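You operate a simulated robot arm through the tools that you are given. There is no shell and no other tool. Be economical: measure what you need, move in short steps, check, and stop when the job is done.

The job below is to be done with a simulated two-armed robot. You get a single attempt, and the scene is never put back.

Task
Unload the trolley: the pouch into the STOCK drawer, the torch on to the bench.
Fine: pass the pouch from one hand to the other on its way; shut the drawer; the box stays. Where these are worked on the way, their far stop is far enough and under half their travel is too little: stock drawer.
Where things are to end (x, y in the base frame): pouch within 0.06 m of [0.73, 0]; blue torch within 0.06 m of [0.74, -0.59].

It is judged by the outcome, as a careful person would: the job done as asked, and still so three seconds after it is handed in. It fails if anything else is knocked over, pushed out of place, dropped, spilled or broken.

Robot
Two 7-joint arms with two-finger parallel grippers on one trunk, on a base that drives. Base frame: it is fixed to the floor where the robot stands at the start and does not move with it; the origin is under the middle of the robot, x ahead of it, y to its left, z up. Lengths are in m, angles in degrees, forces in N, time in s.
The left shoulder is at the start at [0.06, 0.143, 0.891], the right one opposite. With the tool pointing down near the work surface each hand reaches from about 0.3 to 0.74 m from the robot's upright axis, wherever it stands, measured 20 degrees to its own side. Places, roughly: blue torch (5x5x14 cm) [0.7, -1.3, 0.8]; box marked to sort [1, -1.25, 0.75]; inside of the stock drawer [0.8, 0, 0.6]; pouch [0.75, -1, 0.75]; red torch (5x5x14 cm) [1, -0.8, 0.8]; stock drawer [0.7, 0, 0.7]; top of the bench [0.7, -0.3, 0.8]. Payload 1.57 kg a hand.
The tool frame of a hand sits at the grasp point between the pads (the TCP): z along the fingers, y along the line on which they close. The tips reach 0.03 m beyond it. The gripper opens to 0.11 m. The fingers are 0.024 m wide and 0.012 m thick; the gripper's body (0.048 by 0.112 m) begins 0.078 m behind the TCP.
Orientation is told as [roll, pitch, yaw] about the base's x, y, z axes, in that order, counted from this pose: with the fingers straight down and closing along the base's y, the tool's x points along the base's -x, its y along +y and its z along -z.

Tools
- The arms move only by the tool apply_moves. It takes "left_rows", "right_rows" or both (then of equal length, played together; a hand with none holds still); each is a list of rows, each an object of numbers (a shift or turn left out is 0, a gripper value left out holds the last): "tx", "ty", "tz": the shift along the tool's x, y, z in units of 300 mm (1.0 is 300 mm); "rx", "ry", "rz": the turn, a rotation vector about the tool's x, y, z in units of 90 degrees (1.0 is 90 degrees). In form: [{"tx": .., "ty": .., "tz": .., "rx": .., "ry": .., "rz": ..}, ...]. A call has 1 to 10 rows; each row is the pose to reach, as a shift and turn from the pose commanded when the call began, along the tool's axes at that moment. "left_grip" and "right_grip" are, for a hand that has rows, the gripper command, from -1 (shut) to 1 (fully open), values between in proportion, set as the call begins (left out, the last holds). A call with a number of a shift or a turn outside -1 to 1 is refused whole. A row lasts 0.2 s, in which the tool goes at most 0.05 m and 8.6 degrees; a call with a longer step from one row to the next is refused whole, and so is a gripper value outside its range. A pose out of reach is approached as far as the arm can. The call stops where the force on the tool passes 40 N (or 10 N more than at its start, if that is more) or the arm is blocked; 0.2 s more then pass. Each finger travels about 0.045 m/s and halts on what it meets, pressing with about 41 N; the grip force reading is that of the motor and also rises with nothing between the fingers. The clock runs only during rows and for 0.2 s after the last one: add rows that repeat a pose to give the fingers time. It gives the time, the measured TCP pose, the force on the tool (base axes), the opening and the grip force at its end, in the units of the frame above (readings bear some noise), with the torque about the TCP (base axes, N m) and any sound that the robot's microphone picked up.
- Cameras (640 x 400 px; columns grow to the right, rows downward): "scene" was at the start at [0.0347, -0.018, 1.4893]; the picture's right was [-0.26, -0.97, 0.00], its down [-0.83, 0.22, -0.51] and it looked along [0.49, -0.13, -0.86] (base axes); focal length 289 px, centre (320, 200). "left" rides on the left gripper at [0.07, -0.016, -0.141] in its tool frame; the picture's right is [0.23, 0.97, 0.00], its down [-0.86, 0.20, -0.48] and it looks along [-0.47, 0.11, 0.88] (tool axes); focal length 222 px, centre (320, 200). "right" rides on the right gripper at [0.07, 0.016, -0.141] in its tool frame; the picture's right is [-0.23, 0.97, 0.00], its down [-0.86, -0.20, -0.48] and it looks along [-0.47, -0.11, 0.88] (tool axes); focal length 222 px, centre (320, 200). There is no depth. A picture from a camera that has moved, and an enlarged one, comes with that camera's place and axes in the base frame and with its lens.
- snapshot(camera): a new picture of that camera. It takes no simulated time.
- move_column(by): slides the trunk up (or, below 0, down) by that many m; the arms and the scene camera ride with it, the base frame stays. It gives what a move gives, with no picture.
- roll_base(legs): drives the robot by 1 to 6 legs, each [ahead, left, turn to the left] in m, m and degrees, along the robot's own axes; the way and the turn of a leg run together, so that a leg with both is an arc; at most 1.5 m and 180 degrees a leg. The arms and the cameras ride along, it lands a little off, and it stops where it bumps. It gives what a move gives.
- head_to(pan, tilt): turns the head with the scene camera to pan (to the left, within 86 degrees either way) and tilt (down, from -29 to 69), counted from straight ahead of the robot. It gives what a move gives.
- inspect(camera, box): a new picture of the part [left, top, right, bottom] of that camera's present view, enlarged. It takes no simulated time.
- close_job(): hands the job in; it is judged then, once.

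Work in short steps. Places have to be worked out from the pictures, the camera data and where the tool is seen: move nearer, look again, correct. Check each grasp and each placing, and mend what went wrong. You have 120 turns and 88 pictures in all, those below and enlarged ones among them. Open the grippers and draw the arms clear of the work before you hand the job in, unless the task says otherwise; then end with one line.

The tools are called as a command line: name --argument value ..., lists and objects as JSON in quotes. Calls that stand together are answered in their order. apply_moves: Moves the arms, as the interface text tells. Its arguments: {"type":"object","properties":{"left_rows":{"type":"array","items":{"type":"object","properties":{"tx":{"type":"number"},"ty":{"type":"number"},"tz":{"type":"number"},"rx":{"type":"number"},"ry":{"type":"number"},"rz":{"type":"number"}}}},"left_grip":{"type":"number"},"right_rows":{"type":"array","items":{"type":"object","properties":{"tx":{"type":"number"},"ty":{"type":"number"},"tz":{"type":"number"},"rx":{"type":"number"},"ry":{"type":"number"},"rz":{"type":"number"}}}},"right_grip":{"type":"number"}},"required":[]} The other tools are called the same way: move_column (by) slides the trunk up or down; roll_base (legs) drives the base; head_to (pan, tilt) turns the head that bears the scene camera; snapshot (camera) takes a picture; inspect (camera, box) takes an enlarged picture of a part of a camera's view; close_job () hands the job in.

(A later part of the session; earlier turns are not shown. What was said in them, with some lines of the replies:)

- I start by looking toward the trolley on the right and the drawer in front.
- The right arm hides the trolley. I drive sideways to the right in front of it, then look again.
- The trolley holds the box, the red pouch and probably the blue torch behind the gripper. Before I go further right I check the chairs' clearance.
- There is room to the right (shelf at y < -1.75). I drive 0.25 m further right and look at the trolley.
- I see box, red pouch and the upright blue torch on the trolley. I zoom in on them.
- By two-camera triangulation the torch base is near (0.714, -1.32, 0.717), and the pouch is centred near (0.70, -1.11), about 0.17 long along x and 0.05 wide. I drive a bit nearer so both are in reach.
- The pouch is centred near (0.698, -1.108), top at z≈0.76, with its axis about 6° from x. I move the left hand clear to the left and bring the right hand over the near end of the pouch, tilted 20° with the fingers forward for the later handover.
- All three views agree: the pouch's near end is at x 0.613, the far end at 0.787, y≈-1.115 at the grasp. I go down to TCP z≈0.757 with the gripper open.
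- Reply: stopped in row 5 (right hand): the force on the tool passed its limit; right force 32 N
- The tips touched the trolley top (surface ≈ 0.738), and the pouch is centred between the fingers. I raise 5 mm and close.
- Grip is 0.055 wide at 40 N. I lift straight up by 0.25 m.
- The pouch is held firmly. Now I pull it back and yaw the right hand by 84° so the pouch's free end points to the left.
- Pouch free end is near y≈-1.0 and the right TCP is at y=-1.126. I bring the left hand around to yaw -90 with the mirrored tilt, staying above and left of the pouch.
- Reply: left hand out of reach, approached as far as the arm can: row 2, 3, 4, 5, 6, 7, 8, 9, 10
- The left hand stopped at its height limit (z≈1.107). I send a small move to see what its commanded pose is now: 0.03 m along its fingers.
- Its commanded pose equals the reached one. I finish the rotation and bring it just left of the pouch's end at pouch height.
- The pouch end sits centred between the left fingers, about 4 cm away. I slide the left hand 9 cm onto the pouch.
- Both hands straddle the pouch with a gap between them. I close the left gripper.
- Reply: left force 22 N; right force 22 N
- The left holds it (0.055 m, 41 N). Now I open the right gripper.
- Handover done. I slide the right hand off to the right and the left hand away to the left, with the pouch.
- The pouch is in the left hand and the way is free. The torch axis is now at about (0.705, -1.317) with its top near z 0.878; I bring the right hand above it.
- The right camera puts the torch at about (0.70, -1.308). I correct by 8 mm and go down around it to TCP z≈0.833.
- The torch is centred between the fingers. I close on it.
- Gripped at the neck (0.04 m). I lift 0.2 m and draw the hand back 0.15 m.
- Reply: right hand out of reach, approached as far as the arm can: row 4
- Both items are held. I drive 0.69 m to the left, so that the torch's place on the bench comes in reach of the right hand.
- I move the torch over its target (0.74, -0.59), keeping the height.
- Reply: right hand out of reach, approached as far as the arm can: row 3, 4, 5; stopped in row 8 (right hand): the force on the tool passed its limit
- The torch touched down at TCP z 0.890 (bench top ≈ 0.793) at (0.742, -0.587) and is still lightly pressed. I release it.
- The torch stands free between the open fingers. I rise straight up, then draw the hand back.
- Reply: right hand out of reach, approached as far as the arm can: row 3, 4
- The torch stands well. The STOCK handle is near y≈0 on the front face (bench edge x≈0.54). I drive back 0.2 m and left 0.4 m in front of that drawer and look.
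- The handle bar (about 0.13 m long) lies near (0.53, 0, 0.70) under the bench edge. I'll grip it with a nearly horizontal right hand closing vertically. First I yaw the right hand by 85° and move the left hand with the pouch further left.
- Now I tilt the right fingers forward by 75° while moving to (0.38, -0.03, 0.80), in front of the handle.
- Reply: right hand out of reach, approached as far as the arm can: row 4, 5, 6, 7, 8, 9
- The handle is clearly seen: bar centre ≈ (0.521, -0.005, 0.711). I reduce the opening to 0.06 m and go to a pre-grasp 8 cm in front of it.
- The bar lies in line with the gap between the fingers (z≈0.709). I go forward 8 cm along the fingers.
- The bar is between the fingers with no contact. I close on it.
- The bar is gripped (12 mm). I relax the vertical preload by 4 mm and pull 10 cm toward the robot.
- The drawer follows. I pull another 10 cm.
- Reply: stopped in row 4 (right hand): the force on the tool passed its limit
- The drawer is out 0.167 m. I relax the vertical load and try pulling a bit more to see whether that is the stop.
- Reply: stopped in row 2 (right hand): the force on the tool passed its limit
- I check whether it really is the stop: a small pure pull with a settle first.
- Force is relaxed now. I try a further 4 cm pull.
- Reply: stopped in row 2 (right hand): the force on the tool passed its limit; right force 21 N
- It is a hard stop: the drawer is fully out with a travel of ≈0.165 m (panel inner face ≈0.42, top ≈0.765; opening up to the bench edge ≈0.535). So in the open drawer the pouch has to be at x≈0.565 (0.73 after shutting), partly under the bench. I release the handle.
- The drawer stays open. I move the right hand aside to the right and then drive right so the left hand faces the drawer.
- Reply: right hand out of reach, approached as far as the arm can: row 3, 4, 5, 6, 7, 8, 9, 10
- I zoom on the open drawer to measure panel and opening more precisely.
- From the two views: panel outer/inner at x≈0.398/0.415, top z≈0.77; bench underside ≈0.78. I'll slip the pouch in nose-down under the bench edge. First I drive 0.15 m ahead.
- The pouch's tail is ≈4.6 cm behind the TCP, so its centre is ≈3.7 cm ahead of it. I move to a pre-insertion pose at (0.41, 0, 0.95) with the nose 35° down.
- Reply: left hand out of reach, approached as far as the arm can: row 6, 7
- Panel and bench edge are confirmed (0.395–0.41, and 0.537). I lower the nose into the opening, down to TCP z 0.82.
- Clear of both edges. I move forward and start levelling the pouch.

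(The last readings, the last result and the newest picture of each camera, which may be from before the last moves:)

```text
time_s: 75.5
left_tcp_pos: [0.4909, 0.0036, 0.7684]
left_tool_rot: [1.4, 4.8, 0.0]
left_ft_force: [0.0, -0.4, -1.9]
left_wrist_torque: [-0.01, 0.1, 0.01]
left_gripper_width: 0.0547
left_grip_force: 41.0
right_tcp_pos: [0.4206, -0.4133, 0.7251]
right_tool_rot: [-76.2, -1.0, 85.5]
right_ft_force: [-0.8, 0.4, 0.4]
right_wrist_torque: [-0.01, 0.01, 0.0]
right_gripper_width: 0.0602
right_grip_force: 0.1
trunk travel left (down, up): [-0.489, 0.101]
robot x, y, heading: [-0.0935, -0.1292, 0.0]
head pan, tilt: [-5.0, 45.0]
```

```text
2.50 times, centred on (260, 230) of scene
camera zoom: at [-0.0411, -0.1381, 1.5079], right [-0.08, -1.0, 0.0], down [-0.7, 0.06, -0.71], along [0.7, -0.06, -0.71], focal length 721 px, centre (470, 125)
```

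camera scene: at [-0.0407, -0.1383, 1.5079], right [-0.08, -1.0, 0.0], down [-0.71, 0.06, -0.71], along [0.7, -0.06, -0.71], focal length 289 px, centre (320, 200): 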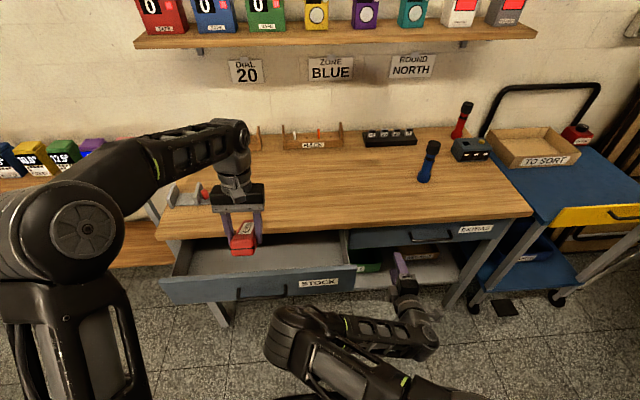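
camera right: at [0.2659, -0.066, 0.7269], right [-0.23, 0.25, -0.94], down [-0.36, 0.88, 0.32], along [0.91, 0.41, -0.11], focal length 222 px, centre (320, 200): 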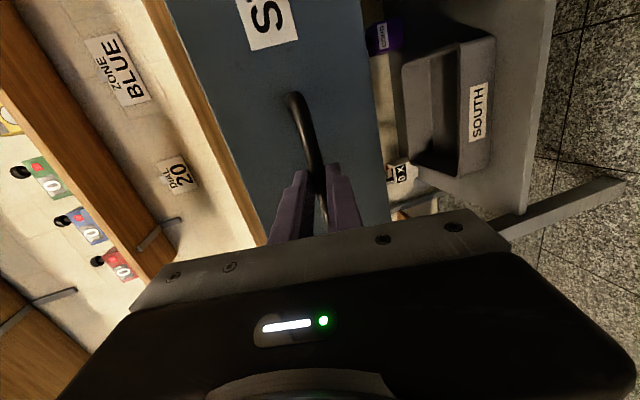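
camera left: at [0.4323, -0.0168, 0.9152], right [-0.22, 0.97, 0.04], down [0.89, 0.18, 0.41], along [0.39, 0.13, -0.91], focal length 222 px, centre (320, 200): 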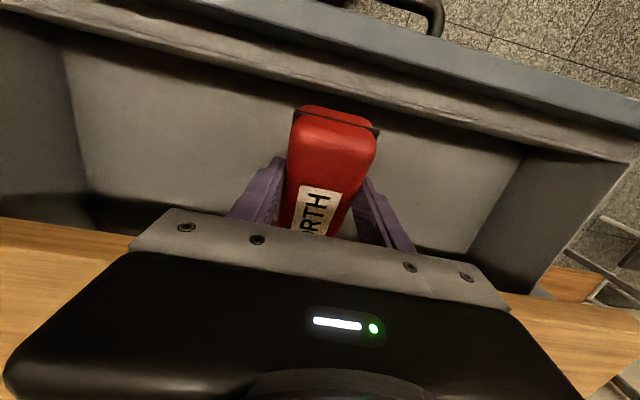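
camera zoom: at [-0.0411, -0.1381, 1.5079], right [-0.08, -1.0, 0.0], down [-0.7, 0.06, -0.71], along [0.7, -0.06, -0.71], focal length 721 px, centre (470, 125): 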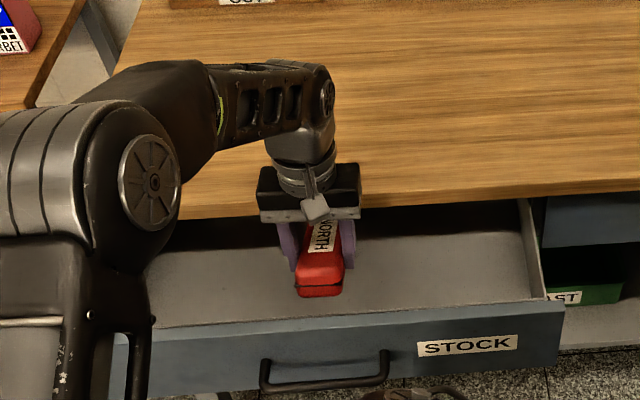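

Inside the drawer with clearance. I level the pouch and lower to TCP (0.515, 0.71).

apply_moves --left_rows '[{"tx": -0.024, "tz": 0.045, "ry": -0.056}, {"tx": -0.048, "tz": 0.09, "ry": -0.111}, {"tx": -0.072, "tz": 0.138, "ry": -0.19}, {"tx": -0.096, "tz": 0.186, "ry": -0.275}, {"tx": -0.096, "tz": 0.186, "ry": -0.275}]'

snapshot --camera "left"

```text
time_s: 76.7
left_tcp_pos: [0.5154, 0.0051, 0.7105]
left_tool_rot: [1.6, -19.9, -0.8]
left_ft_force: [0.2, 0.6, -2.7]
left_wrist_torque: [0.04, 0.08, 0.01]
left_gripper_width: 0.0547
left_grip_force: 41.0
right_tcp_pos: [0.4199, -0.4134, 0.7236]
right_tool_rot: [-76.1, -1.1, 85.4]
right_ft_force: [-0.3, 0.1, 0.2]
right_wrist_torque: [0.01, -0.01, 0.02]
right_gripper_width: 0.0599
right_grip_force: 0.1
trunk travel left (down, up): [-0.489, 0.101]
robot x, y, heading: [-0.0907, -0.1295, 0.3]
head pan, tilt: [-5.0, 45.0]
```

```text
30 pictures are left
camera left: at [0.401, -0.0135, 0.8191], right [-0.21, 0.98, -0.05], down [0.64, 0.18, 0.75], along [0.74, 0.12, -0.66], focal length 222 px, centre (320, 200)
```

left: 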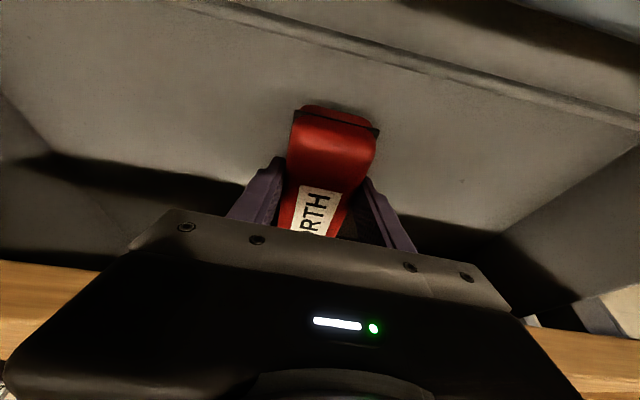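

I lower slowly until the pouch meets the drawer floor.

apply_moves --left_rows '[{"tx": 0.008, "tz": 0.021}, {"tx": 0.015, "tz": 0.042}, {"tx": 0.023, "tz": 0.063}, {"tx": 0.03, "tz": 0.084}, {"tx": 0.038, "tz": 0.105}]'

```text
time_s: 77.9
left_tcp_pos: [0.5176, 0.0062, 0.6824]
left_tool_rot: [1.5, -20.5, -0.7]
left_ft_force: [0.7, 6.0, 31.0]
left_wrist_torque: [-0.65, 0.6, -0.08]
left_gripper_width: 0.0546
left_grip_force: 40.8
right_tcp_pos: [0.4184, -0.413, 0.7269]
right_tool_rot: [-76.2, -1.0, 85.3]
right_ft_force: [-0.1, -0.1, -0.3]
right_wrist_torque: [0.01, 0.01, 0.03]
right_gripper_width: 0.0601
right_grip_force: 0.1
trunk travel left (down, up): [-0.489, 0.101]
robot x, y, heading: [-0.09, -0.1339, 0.5]
head pan, tilt: [-5.0, 45.0]
```

Contact with the floor (31 N, little torque). I ease off 3 mm and open the fingers.

apply_moves --left_rows '[{"tx": -0.0035, "tz": -0.0095}, {"tx": -0.0035, "tz": -0.0095}]'

apply_moves --left_rows '[{}, {}, {}, {}, {}]' --left_grip 0.7

snapshot --camera "left"

```text
time_s: 78.5
left_tcp_pos: [0.5154, 0.0061, 0.6824]
left_tool_rot: [1.5, -20.1, -0.8]
left_ft_force: [0.4, 2.6, 19.9]
left_wrist_torque: [-0.51, -1.13, 0.33]
left_gripper_width: 0.0548
left_grip_force: 40.9
right_tcp_pos: [0.4196, -0.4127, 0.7258]
right_tool_rot: [-76.2, -1.0, 85.4]
right_ft_force: [-0.3, 0.5, -0.2]
right_wrist_torque: [0.0, 0.02, -0.02]
right_gripper_width: 0.0601
right_grip_force: 0.0
trunk travel left (down, up): [-0.489, 0.101]
robot x, y, heading: [-0.0954, -0.13, 0.2]
head pan, tilt: [-5.0, 45.0]
```

```text
time_s: 79.7
left_tcp_pos: [0.5139, 0.0072, 0.6802]
left_tool_rot: [1.6, -19.9, -0.7]
left_ft_force: [-0.4, 0.0, 0.0]
left_wrist_torque: [-0.03, 0.02, 0.0]
left_gripper_width: 0.0936
left_grip_force: 0.1
right_tcp_pos: [0.4195, -0.4123, 0.7239]
right_tool_rot: [-76.1, -1.1, 85.3]
right_ft_force: [-1.0, -0.2, -1.2]
right_wrist_torque: [-0.01, 0.0, 0.0]
right_gripper_width: 0.06
right_grip_force: 0.0
trunk travel left (down, up): [-0.489, 0.101]
robot x, y, heading: [-0.0894, -0.1323, 0.4]
head pan, tilt: [-5.0, 45.0]
```

```text
29 pictures are left
camera left: at [0.4005, -0.0126, 0.7895], right [-0.21, 0.98, -0.05], down [0.64, 0.18, 0.75], along [0.74, 0.12, -0.66], focal length 222 px, centre (320, 200)
```

left: 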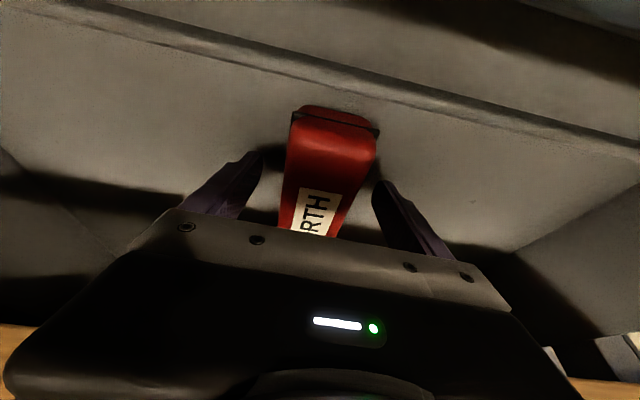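

Released with the pouch lying flat. I withdraw along the fingers, up and back.

apply_moves --left_rows '[{"tz": -0.12}, {"tz": -0.26}, {"tz": -0.4}, {"tz": -0.54}, {"tz": -0.68}, {"tz": -0.82}, {"tz": -0.9}]'

snapshot --camera "left"

inspect --camera "scene" --box '[140, 150, 380, 310]'

```text
time_s: 81.3
left_tcp_pos: [0.4238, 0.0017, 0.9354]
left_tool_rot: [1.6, -19.9, -0.7]
left_ft_force: [0.5, 0.0, 0.0]
left_wrist_torque: [0.01, -0.01, -0.01]
left_gripper_width: 0.0936
left_grip_force: 0.1
right_tcp_pos: [0.4195, -0.4129, 0.7256]
right_tool_rot: [-76.2, -1.1, 85.4]
right_ft_force: [-0.3, -0.4, 0.0]
right_wrist_torque: [-0.01, -0.01, 0.01]
right_gripper_width: 0.0599
right_grip_force: 0.0
trunk travel left (down, up): [-0.489, 0.101]
robot x, y, heading: [-0.0911, -0.1361, 0.4]
head pan, tilt: [-5.0, 45.0]
```

```text
28 pictures are left
camera left: at [0.3089, -0.0178, 1.0442], right [-0.21, 0.98, -0.05], down [0.64, 0.18, 0.75], along [0.74, 0.12, -0.66], focal length 222 px, centre (320, 200)
```

left: 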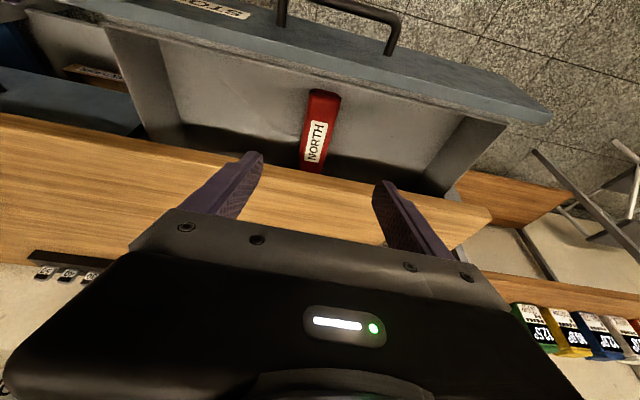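

```text
2.50 times, centred on (260, 230) of scene
camera zoom: at [-0.0417, -0.138, 1.5079], right [-0.08, -1.0, 0.0], down [-0.7, 0.06, -0.71], along [0.7, -0.06, -0.71], focal length 721 px, centre (470, 125)
```

zoom: 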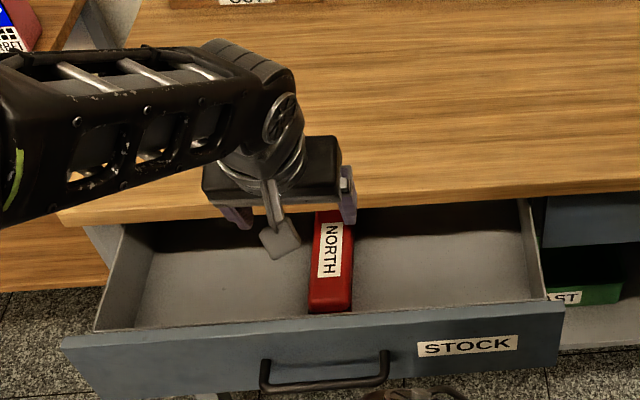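

The pouch lies in the drawer with its tail at x≈0.458, so its centre is ≈0.54 (≈0.705–0.717 once shut), y≈0. I clear the left hand to the left, then position the base so the right fist can push the panel beside the handle.

apply_moves --left_rows '[{"ty": 0.12, "tz": -0.05}, {"ty": 0.26, "tz": -0.1}, {"ty": 0.4, "tz": -0.15}, {"ty": 0.55, "tz": -0.2}, {"ty": 0.55, "tz": -0.2}]' --right_rows '[{}, {}, {}, {}, {}]' --right_grip -1

roll_base --legs '[[-0.1, 0, 0], [0, 0.18, 0]]'

snapshot --camera "right"

snapshot --camera "scene"

```text
time_s: 82.5
left_tcp_pos: [0.4022, 0.1635, 0.9931]
left_tool_rot: [1.6, -19.9, -0.8]
left_ft_force: [-0.6, -0.9, -0.6]
left_wrist_torque: [-0.02, -0.01, 0.02]
left_gripper_width: 0.0934
left_grip_force: 0.1
right_tcp_pos: [0.4212, -0.4143, 0.7245]
right_tool_rot: [-76.1, -1.2, 85.4]
right_ft_force: [-0.8, -0.1, -0.1]
right_wrist_torque: [0.0, -0.01, 0.02]
right_gripper_width: 0.0
right_grip_force: 21.3
trunk travel left (down, up): [-0.489, 0.101]
robot x, y, heading: [-0.0926, -0.131, 0.6]
head pan, tilt: [-5.0, 45.0]
```

```text
time_s: 84.8
left_tcp_pos: [0.3009, 0.3424, 0.9925]
left_tool_rot: [1.4, -20.0, -0.7]
left_ft_force: [0.5, -0.1, 0.0]
left_wrist_torque: [-0.03, 0.02, -0.01]
left_gripper_width: 0.0938
left_grip_force: 0.1
right_tcp_pos: [0.3184, -0.2359, 0.7259]
right_tool_rot: [-76.1, -0.9, 85.3]
right_ft_force: [0.7, 0.2, -0.3]
right_wrist_torque: [-0.01, 0.0, 0.0]
right_gripper_width: 0.0
right_grip_force: 21.0
trunk travel left (down, up): [-0.489, 0.101]
robot x, y, heading: [-0.1962, 0.0435, 0.0]
head pan, tilt: [-5.0, 45.0]
```

```text
26 pictures are left
camera right: at [0.172, -0.2931, 0.7416], right [-0.21, 0.26, -0.94], down [-0.35, 0.88, 0.32], along [0.91, 0.4, -0.1], focal length 222 px, centre (320, 200)
```

right: 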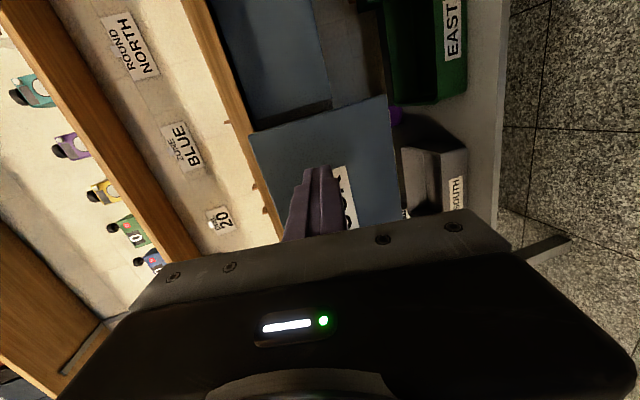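

```text
25 pictures are left
camera scene: at [-0.1429, 0.0401, 1.5079], right [-0.08, -1.0, 0.0], down [-0.7, 0.06, -0.71], along [0.7, -0.06, -0.71], focal length 289 px, centre (320, 200)
```

scene: 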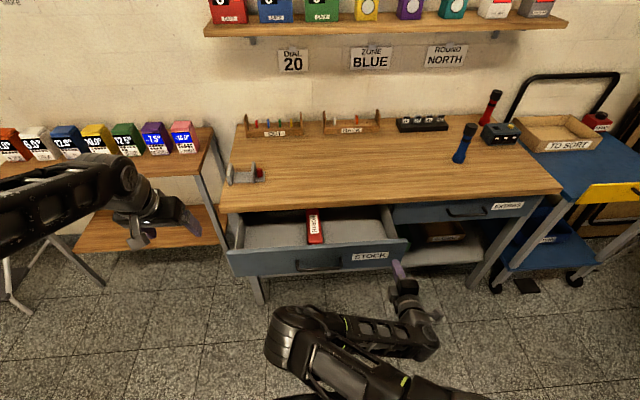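

The fist is at (0.318, -0.236, 0.726). I shift it left to y≈-0.10, between handle and label.

apply_moves --right_rows '[{"tx": -0.15, "ty": -0.01}, {"tx": -0.3, "ty": -0.02}, {"tx": -0.44, "ty": -0.03}, {"tx": -0.44, "ty": -0.03}]'

apply_moves --right_rows '[{"tx": -0.004, "ty": -0.013, "tz": 0.05}, {"tx": -0.008, "ty": -0.025, "tz": 0.1}, {"tx": -0.011, "ty": -0.038, "tz": 0.15}, {"tx": -0.015, "ty": -0.05, "tz": 0.2}, {"tx": -0.019, "ty": -0.063, "tz": 0.25}, {"tx": -0.023, "ty": -0.076, "tz": 0.3}, {"tx": -0.026, "ty": -0.088, "tz": 0.35}]'

snapshot --camera "scene"

```text
time_s: 85.8
left_tcp_pos: [0.3002, 0.3414, 0.9931]
left_tool_rot: [1.6, -19.9, -0.8]
left_ft_force: [-0.8, -1.2, -0.5]
left_wrist_torque: [-0.02, -0.01, 0.0]
left_gripper_width: 0.0933
left_grip_force: 0.1
right_tcp_pos: [0.3306, -0.1056, 0.7354]
right_tool_rot: [-76.2, -1.0, 85.5]
right_ft_force: [0.3, 0.9, 0.8]
right_wrist_torque: [0.01, 0.0, 0.02]
right_gripper_width: 0.0
right_grip_force: 21.4
trunk travel left (down, up): [-0.489, 0.101]
robot x, y, heading: [-0.1968, 0.0431, 0.1]
head pan, tilt: [-5.0, 45.0]
```

```text
time_s: 87.3
left_tcp_pos: [0.3014, 0.3419, 0.993]
left_tool_rot: [1.7, -19.8, -0.8]
left_ft_force: [0.7, 0.9, -0.5]
left_wrist_torque: [0.02, 0.02, -0.02]
left_gripper_width: 0.0937
left_grip_force: 0.1
right_tcp_pos: [0.439, -0.106, 0.737]
right_tool_rot: [-76.2, -0.9, 85.4]
right_ft_force: [-0.7, 0.6, 0.4]
right_wrist_torque: [-0.04, 0.01, 0.0]
right_gripper_width: 0.0
right_grip_force: 21.1
trunk travel left (down, up): [-0.489, 0.101]
robot x, y, heading: [-0.1931, 0.0452, 0.4]
head pan, tilt: [-5.0, 45.0]
```

```text
24 pictures are left
camera scene: at [-0.1426, 0.0388, 1.5079], right [-0.08, -1.0, 0.0], down [-0.7, 0.06, -0.71], along [0.7, -0.06, -0.71], focal length 289 px, centre (320, 200)
```

scene: 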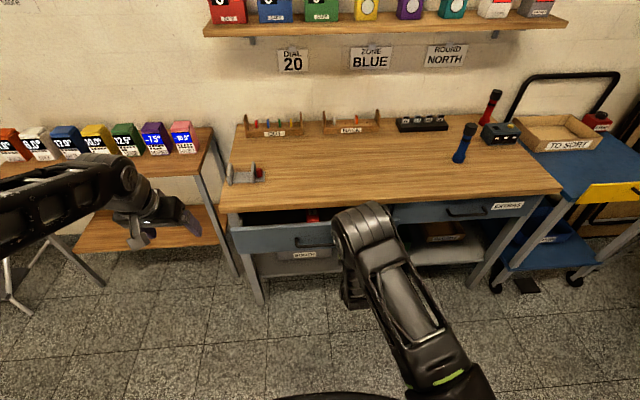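

The drawer slides in smoothly. I keep pushing slowly until the closing stop.

apply_moves --right_rows '[{"tx": -0.004, "ty": -0.013, "tz": 0.05}, {"tx": -0.008, "ty": -0.025, "tz": 0.1}, {"tx": -0.011, "ty": -0.038, "tz": 0.15}, {"tx": -0.015, "ty": -0.05, "tz": 0.2}, {"tx": -0.019, "ty": -0.063, "tz": 0.25}, {"tx": -0.023, "ty": -0.076, "tz": 0.3}, {"tx": -0.026, "ty": -0.088, "tz": 0.35}, {"tx": -0.03, "ty": -0.1, "tz": 0.4}]'

snapshot --camera "scene"

snapshot --camera "right"

```text
time_s: 88.9
left_tcp_pos: [0.3007, 0.341, 0.993]
left_tool_rot: [1.6, -19.9, -0.9]
left_ft_force: [0.5, 0.5, 0.2]
left_wrist_torque: [0.03, 0.03, 0.02]
left_gripper_width: 0.0936
left_grip_force: 0.0
right_tcp_pos: [0.5354, -0.1064, 0.7373]
right_tool_rot: [-76.2, -1.0, 85.3]
right_ft_force: [-16.3, 0.4, 8.3]
right_wrist_torque: [0.06, -0.27, 0.2]
right_gripper_width: 0.0001
right_grip_force: 21.0
trunk travel left (down, up): [-0.489, 0.101]
robot x, y, heading: [-0.1963, 0.0489, 0.1]
head pan, tilt: [-5.0, 45.0]
stopped in row 7 (right hand): the force on the tool passed its limit (the readings are from after the stop); the commanded pose is now the measured one
```

```text
23 pictures are left
camera scene: at [-0.1447, 0.039, 1.5082], right [-0.08, -1.0, 0.0], down [-0.7, 0.06, -0.71], along [0.71, -0.06, -0.71], focal length 289 px, centre (320, 200)
```

scene: 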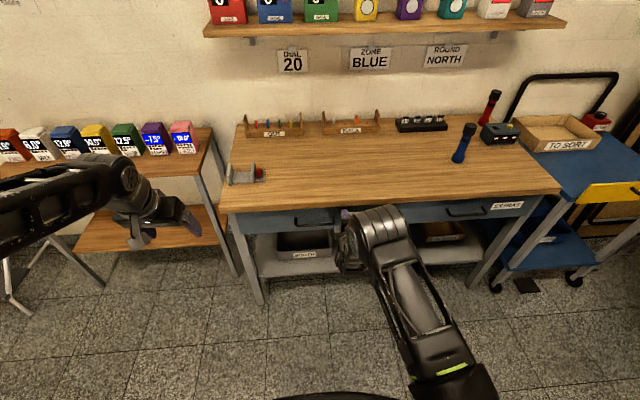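

```text
22 pictures are left
camera right: at [0.3888, -0.1635, 0.7535], right [-0.21, 0.26, -0.94], down [-0.35, 0.88, 0.32], along [0.91, 0.4, -0.09], focal length 222 px, centre (320, 200)
```

right: 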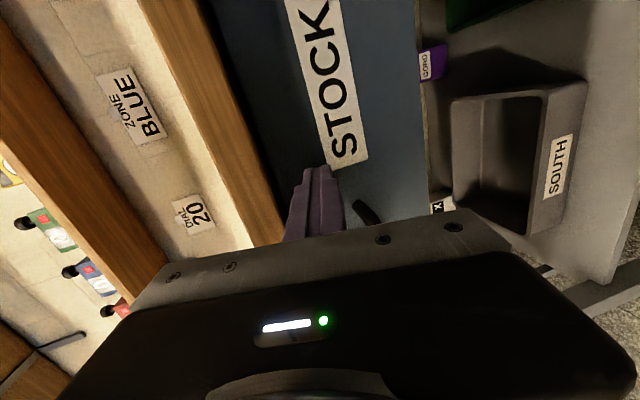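

It stopped at tip x≈0.564, matching the closed face. One more small push makes sure, then I back off.

apply_moves --right_rows '[{"ty": -0.006, "tz": 0.025}, {"ty": -0.012, "tz": 0.05}, {"ty": -0.012, "tz": 0.05}]'

apply_moves --right_rows '[{"tx": 0.01, "ty": 0.04, "tz": -0.15}, {"tx": 0.02, "ty": 0.08, "tz": -0.3}, {"tx": 0.03, "ty": 0.12, "tz": -0.45}, {"tx": 0.04, "ty": 0.16, "tz": -0.6}]' --right_grip 1

roll_base --legs '[[-0.15, 0, 0]]'

snapshot --camera "scene"

```text
time_s: 89.2
left_tcp_pos: [0.2978, 0.3405, 0.9942]
left_tool_rot: [1.6, -19.9, -0.9]
left_ft_force: [0.1, 0.6, 0.2]
left_wrist_torque: [-0.02, 0.02, -0.01]
left_gripper_width: 0.0936
left_grip_force: 0.1
right_tcp_pos: [0.535, -0.1063, 0.7371]
right_tool_rot: [-76.2, -1.1, 85.3]
right_ft_force: [-24.7, 1.0, 13.9]
right_wrist_torque: [0.11, -0.53, 0.23]
right_gripper_width: 0.0
right_grip_force: 21.3
trunk travel left (down, up): [-0.489, 0.101]
robot x, y, heading: [-0.1941, 0.0439, 0.3]
head pan, tilt: [-5.0, 45.0]
stopped in row 1 (right hand): the force on the tool passed its limit (the readings are from after the stop); the commanded pose is now the measured one
```

```text
time_s: 90.2
left_tcp_pos: [0.3006, 0.342, 0.9923]
left_tool_rot: [1.6, -19.9, -0.8]
left_ft_force: [-0.6, -0.1, -0.7]
left_wrist_torque: [-0.02, 0.02, 0.01]
left_gripper_width: 0.0934
left_grip_force: 0.1
right_tcp_pos: [0.3516, -0.1027, 0.7312]
right_tool_rot: [-75.9, -1.0, 85.3]
right_ft_force: [0.0, -1.2, -0.4]
right_wrist_torque: [0.01, -0.03, 0.01]
right_gripper_width: 0.0858
right_grip_force: 0.0
trunk travel left (down, up): [-0.489, 0.101]
robot x, y, heading: [-0.1959, 0.0489, 0.2]
head pan, tilt: [-5.0, 45.0]
```

```text
time_s: 91.6
left_tcp_pos: [0.1478, 0.3418, 0.9926]
left_tool_rot: [1.6, -19.8, -0.7]
left_ft_force: [-0.1, 0.1, 0.4]
left_wrist_torque: [0.0, -0.02, -0.01]
left_gripper_width: 0.0937
left_grip_force: 0.0
right_tcp_pos: [0.201, -0.1025, 0.7307]
right_tool_rot: [-75.9, -1.0, 85.6]
right_ft_force: [-0.5, -0.1, -0.1]
right_wrist_torque: [0.01, 0.01, 0.01]
right_gripper_width: 0.11
right_grip_force: 0.1
trunk travel left (down, up): [-0.489, 0.101]
robot x, y, heading: [-0.3457, 0.0438, 0.6]
head pan, tilt: [-5.0, 45.0]
```

```text
21 pictures are left
camera scene: at [-0.296, 0.038, 1.508], right [-0.08, -1.0, 0.0], down [-0.7, 0.06, -0.71], along [0.71, -0.06, -0.71], focal length 289 px, centre (320, 200)
```

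scene: 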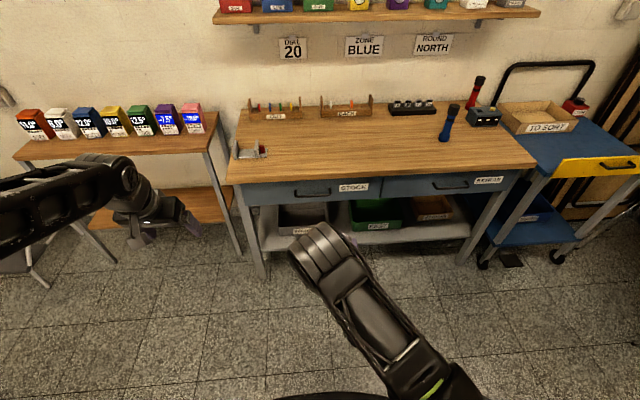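

The drawer is shut flush, the torch stands on the bench, the box is untouched, and both hands are open and clear. I hand the job in.

close_job

```text
The job is handed in.
```

The job is handed in. The pouch passed from the right hand to the left and lies in the shut STOCK drawer at about [0.71, 0], placed before shutting. The blue torch stands on the bench at about [0.74, -0.59], and the box was not moved.
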